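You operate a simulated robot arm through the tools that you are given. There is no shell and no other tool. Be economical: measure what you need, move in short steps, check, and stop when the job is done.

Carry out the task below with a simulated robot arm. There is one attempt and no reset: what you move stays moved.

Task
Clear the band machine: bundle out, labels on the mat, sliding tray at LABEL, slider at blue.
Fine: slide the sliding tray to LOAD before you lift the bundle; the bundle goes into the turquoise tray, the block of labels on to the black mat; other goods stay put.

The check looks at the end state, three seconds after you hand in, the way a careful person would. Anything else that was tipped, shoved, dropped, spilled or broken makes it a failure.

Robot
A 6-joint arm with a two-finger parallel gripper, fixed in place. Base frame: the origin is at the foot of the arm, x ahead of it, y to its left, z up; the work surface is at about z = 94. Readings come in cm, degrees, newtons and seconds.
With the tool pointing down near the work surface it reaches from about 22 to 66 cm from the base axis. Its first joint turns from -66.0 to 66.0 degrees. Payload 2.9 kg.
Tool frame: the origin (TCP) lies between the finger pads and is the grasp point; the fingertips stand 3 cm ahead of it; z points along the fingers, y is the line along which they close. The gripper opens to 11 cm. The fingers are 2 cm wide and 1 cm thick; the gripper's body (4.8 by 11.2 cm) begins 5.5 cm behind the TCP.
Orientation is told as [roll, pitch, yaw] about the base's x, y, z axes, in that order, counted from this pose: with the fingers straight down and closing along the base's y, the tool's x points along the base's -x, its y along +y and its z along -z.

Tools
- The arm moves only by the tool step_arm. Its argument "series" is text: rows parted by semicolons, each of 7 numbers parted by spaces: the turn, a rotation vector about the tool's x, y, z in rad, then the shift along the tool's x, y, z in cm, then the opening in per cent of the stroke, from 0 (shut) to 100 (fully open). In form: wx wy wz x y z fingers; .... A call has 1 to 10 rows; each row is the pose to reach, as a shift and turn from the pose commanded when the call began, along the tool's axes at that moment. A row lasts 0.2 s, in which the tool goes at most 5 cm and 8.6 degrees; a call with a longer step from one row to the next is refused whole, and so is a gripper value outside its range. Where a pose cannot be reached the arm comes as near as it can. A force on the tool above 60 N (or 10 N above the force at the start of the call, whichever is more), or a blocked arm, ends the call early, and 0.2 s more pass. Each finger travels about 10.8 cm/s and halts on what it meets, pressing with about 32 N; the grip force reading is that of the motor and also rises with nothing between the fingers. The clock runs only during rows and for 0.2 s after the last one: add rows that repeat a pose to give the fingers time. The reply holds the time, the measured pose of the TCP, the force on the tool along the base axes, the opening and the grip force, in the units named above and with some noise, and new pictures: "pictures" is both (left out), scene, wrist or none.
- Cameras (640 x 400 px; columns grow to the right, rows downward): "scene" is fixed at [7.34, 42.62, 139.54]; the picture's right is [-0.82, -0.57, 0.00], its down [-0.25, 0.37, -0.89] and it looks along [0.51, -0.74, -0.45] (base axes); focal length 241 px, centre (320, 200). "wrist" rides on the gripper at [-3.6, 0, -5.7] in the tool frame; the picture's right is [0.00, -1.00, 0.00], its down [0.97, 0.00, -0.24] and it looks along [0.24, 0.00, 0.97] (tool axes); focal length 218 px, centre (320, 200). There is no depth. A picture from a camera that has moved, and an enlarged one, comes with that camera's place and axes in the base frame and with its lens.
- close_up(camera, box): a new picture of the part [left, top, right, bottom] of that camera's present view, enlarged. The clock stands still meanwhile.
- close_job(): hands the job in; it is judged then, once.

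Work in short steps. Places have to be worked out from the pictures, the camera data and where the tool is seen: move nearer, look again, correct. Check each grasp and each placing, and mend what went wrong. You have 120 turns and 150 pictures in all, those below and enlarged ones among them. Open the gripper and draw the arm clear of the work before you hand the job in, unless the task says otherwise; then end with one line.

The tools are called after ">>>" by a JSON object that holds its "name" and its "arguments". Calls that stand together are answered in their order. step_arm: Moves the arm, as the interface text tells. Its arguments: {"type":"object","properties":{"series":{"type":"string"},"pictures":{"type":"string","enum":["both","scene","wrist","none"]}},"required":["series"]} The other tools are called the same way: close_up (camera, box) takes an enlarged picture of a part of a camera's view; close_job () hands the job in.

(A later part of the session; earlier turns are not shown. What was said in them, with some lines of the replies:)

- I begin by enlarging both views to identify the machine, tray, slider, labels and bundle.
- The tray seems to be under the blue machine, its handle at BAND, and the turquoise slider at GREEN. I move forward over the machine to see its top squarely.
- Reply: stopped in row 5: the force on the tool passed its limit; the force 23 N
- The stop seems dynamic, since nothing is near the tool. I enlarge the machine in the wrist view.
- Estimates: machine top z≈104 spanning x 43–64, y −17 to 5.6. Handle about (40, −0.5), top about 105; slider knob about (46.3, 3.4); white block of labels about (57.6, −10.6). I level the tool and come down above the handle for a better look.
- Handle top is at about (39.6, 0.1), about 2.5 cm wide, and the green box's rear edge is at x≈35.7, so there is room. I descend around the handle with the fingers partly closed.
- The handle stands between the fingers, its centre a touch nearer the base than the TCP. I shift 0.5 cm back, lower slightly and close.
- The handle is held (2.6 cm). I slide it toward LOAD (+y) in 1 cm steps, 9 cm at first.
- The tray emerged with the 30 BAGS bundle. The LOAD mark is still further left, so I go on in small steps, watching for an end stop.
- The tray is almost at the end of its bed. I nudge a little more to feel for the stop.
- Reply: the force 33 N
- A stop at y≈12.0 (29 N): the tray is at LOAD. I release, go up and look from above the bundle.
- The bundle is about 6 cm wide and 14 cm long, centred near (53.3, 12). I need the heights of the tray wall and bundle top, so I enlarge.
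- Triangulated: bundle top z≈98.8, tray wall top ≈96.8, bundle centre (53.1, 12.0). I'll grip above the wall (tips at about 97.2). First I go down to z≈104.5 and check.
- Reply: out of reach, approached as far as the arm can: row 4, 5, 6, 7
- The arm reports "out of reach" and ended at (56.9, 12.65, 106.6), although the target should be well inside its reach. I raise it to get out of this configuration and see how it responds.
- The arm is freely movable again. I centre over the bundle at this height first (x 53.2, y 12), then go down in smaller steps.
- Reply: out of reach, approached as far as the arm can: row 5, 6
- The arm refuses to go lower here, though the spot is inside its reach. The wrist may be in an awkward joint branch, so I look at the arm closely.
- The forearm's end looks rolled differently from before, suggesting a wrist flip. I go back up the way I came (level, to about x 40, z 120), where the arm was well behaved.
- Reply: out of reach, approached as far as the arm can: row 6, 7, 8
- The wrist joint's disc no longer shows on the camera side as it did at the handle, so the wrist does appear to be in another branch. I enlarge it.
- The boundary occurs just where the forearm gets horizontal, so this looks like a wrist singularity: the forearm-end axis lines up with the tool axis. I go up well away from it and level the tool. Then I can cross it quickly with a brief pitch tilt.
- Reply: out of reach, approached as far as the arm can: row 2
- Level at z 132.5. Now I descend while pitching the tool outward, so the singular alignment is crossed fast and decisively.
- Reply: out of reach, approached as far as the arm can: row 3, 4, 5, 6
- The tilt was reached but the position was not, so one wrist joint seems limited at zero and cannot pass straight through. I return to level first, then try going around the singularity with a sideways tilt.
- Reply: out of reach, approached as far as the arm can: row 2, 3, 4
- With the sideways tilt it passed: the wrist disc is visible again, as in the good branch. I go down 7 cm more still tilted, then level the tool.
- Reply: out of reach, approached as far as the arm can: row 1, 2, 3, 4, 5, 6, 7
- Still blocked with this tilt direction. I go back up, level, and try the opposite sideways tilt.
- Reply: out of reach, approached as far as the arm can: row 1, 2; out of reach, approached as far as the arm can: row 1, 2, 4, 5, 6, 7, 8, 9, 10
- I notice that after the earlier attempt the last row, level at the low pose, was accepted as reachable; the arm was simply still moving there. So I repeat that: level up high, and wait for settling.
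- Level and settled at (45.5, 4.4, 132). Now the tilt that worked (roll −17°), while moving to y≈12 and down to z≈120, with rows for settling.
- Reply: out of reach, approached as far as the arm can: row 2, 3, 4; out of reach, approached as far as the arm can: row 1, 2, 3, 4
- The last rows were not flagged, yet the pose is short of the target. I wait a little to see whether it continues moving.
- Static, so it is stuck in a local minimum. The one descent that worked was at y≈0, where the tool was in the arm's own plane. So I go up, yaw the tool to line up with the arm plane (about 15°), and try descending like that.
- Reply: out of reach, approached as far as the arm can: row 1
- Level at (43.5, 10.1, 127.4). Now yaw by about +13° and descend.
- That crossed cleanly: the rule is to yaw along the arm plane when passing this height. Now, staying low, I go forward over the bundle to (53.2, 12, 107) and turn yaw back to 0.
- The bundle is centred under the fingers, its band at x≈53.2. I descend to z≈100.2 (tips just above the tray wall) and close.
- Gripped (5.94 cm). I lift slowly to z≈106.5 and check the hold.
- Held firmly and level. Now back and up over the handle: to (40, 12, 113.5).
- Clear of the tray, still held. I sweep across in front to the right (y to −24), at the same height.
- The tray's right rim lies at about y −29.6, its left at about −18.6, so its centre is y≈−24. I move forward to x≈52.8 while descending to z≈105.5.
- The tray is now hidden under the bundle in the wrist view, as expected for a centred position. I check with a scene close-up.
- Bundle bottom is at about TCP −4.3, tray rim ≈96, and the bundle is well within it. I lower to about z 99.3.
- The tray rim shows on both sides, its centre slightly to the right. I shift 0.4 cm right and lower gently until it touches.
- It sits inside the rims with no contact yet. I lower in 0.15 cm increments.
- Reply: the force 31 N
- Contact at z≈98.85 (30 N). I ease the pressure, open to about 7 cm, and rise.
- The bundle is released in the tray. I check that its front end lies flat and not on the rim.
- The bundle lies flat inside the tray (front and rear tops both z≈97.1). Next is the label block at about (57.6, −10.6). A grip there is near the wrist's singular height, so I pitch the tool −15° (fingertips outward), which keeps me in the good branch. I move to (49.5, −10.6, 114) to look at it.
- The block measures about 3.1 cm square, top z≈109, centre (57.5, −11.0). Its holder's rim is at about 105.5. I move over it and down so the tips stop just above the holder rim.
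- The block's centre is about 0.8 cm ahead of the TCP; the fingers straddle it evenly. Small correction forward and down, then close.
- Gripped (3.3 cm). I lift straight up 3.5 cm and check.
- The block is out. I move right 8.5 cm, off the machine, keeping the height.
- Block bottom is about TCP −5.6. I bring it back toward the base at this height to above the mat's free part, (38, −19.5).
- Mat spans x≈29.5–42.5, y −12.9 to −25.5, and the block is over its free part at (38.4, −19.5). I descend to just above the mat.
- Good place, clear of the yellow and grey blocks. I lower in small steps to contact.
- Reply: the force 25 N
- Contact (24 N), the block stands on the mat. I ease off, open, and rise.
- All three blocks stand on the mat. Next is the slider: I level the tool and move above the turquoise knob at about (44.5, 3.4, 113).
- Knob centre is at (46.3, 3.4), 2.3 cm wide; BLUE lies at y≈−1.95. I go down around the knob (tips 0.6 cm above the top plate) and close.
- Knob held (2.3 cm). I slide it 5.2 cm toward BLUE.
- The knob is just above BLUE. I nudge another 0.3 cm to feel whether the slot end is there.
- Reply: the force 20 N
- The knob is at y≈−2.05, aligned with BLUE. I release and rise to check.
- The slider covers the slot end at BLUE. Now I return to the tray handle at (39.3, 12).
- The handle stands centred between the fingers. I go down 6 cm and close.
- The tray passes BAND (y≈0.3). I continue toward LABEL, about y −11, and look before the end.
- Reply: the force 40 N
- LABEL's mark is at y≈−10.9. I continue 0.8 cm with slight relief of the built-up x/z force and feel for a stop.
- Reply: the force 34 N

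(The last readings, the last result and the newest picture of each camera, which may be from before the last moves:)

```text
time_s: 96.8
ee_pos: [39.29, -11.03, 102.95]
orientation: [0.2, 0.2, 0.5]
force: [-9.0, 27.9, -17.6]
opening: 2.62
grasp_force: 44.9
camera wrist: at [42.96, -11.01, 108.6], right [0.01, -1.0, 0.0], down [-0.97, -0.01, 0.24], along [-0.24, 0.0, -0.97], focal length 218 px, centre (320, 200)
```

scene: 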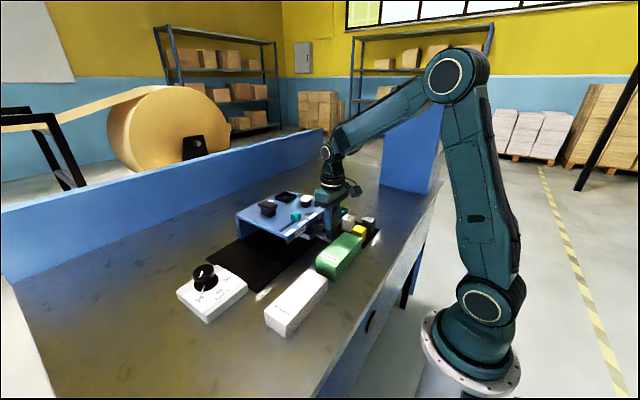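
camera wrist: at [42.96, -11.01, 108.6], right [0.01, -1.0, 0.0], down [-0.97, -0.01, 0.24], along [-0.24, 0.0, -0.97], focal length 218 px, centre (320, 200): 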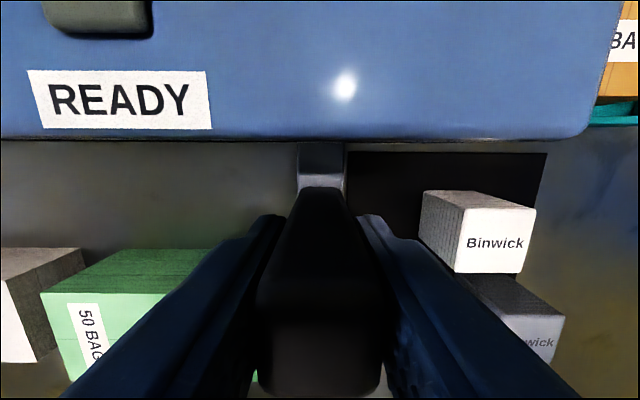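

A stop at y≈−11.0 (28 N): the tray is at LABEL. I relax, open, and rise clear.

>>> {"name": "step_arm", "arguments": {"series": "0 0 0 0 0.35 0 12;0 0 0 0 0.35 0 25;0 0 0 0 0.35 0 42;0 0 0 0 0.35 0 42;0 0 0 0 0.35 -2 42;0 0 0 0 0.35 -5 42;0 0 0 0 0.35 -8.5 42;0 0 0 0 0.35 -12 42;0 0 0 1.5 0.35 -14 42;0 0 0 1.5 0.35 -14 42"}}

```text
time_s: 99.0
ee_pos: [37.65, -11.14, 116.96]
orientation: [0.1, -0.1, 0.1]
force: [-0.5, -0.3, -0.6]
opening: 4.63
grasp_force: 0.1
camera wrist: at [41.3, -11.06, 122.63], right [0.0, -1.0, 0.0], down [-0.97, 0.0, 0.24], along [-0.24, 0.0, -0.97], focal length 218 px, centre (320, 200)
```

scene: 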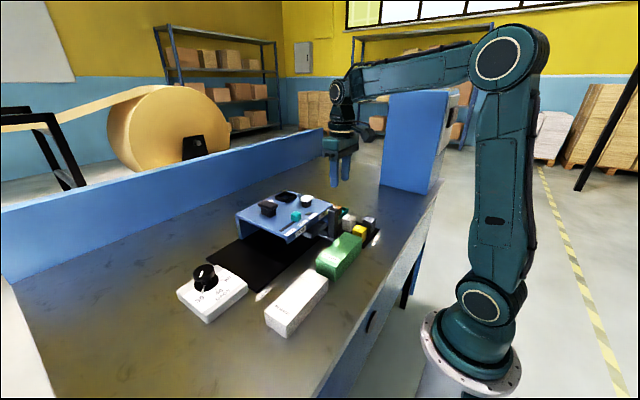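
wrist: 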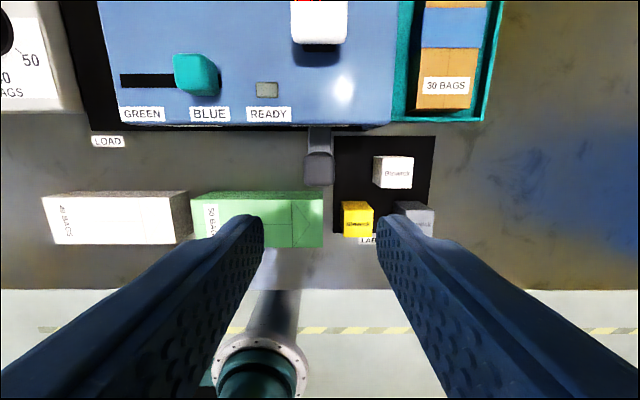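

Everything is in place: slider at BLUE, handle at the LABEL stop, block on the mat, bundle in the tray. I draw the arm back a bit and take a final check.

>>> {"name": "step_arm", "arguments": {"series": "0 0 0 1.5 0 -1 60;0 0 0 3.5 0 -2 80;0 0 0 5.5 0 -3 100;0 0 0 5.5 0 -3 100", "pictures": "none"}}

>>> {"name": "close_up", "arguments": {"camera": "scene", "box": [170, 180, 390, 345]}}

>>> {"name": "close_up", "arguments": {"camera": "wrist", "box": [60, 0, 520, 250]}}

```text
time_s: 100.0
ee_pos: [32.29, -11.1, 120.03]
orientation: [0.1, -0.1, 0.1]
force: [-0.1, -0.3, -0.1]
opening: 11.02
grasp_force: 0.1
```

```text
2.42 times, centred on (280, 262) of scene
camera zoom: at [7.34, 42.62, 139.54], right [-0.82, -0.57, 0.0], down [-0.25, 0.37, -0.89], along [0.51, -0.74, -0.45], focal length 585 px, centre (417, 48)
```

zoom: 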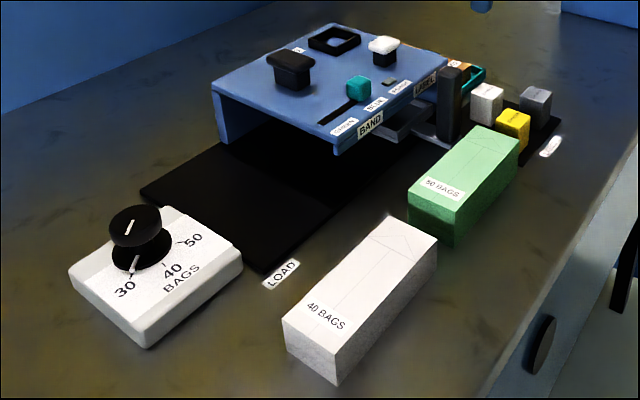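

```text
1.39 times, centred on (290, 125) of wrist
camera zoom: at [35.98, -10.99, 125.72], right [0.0, -1.0, 0.0], down [-0.97, 0.0, 0.24], along [-0.24, 0.0, -0.97], focal length 304 px, centre (362, 304)
```

zoom: 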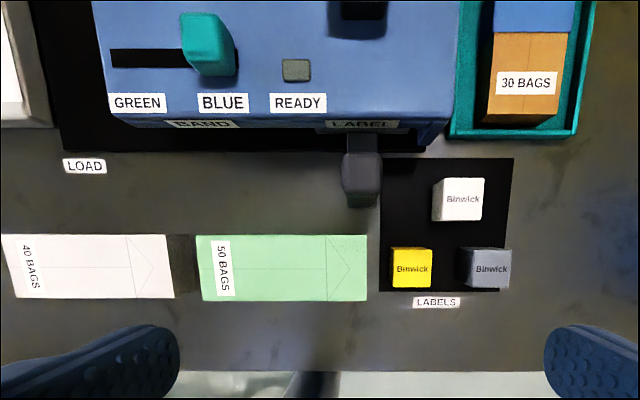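

The pictures show every item as asked and nothing else moved, so I hand in.

>>> {"name": "close_job", "arguments": {}}

```text
The job is handed in.
```

The band machine is cleared and handed in: the bundle is in the turquoise tray, the label block is on the black mat, the sliding tray is at LABEL and the slider is at blue.
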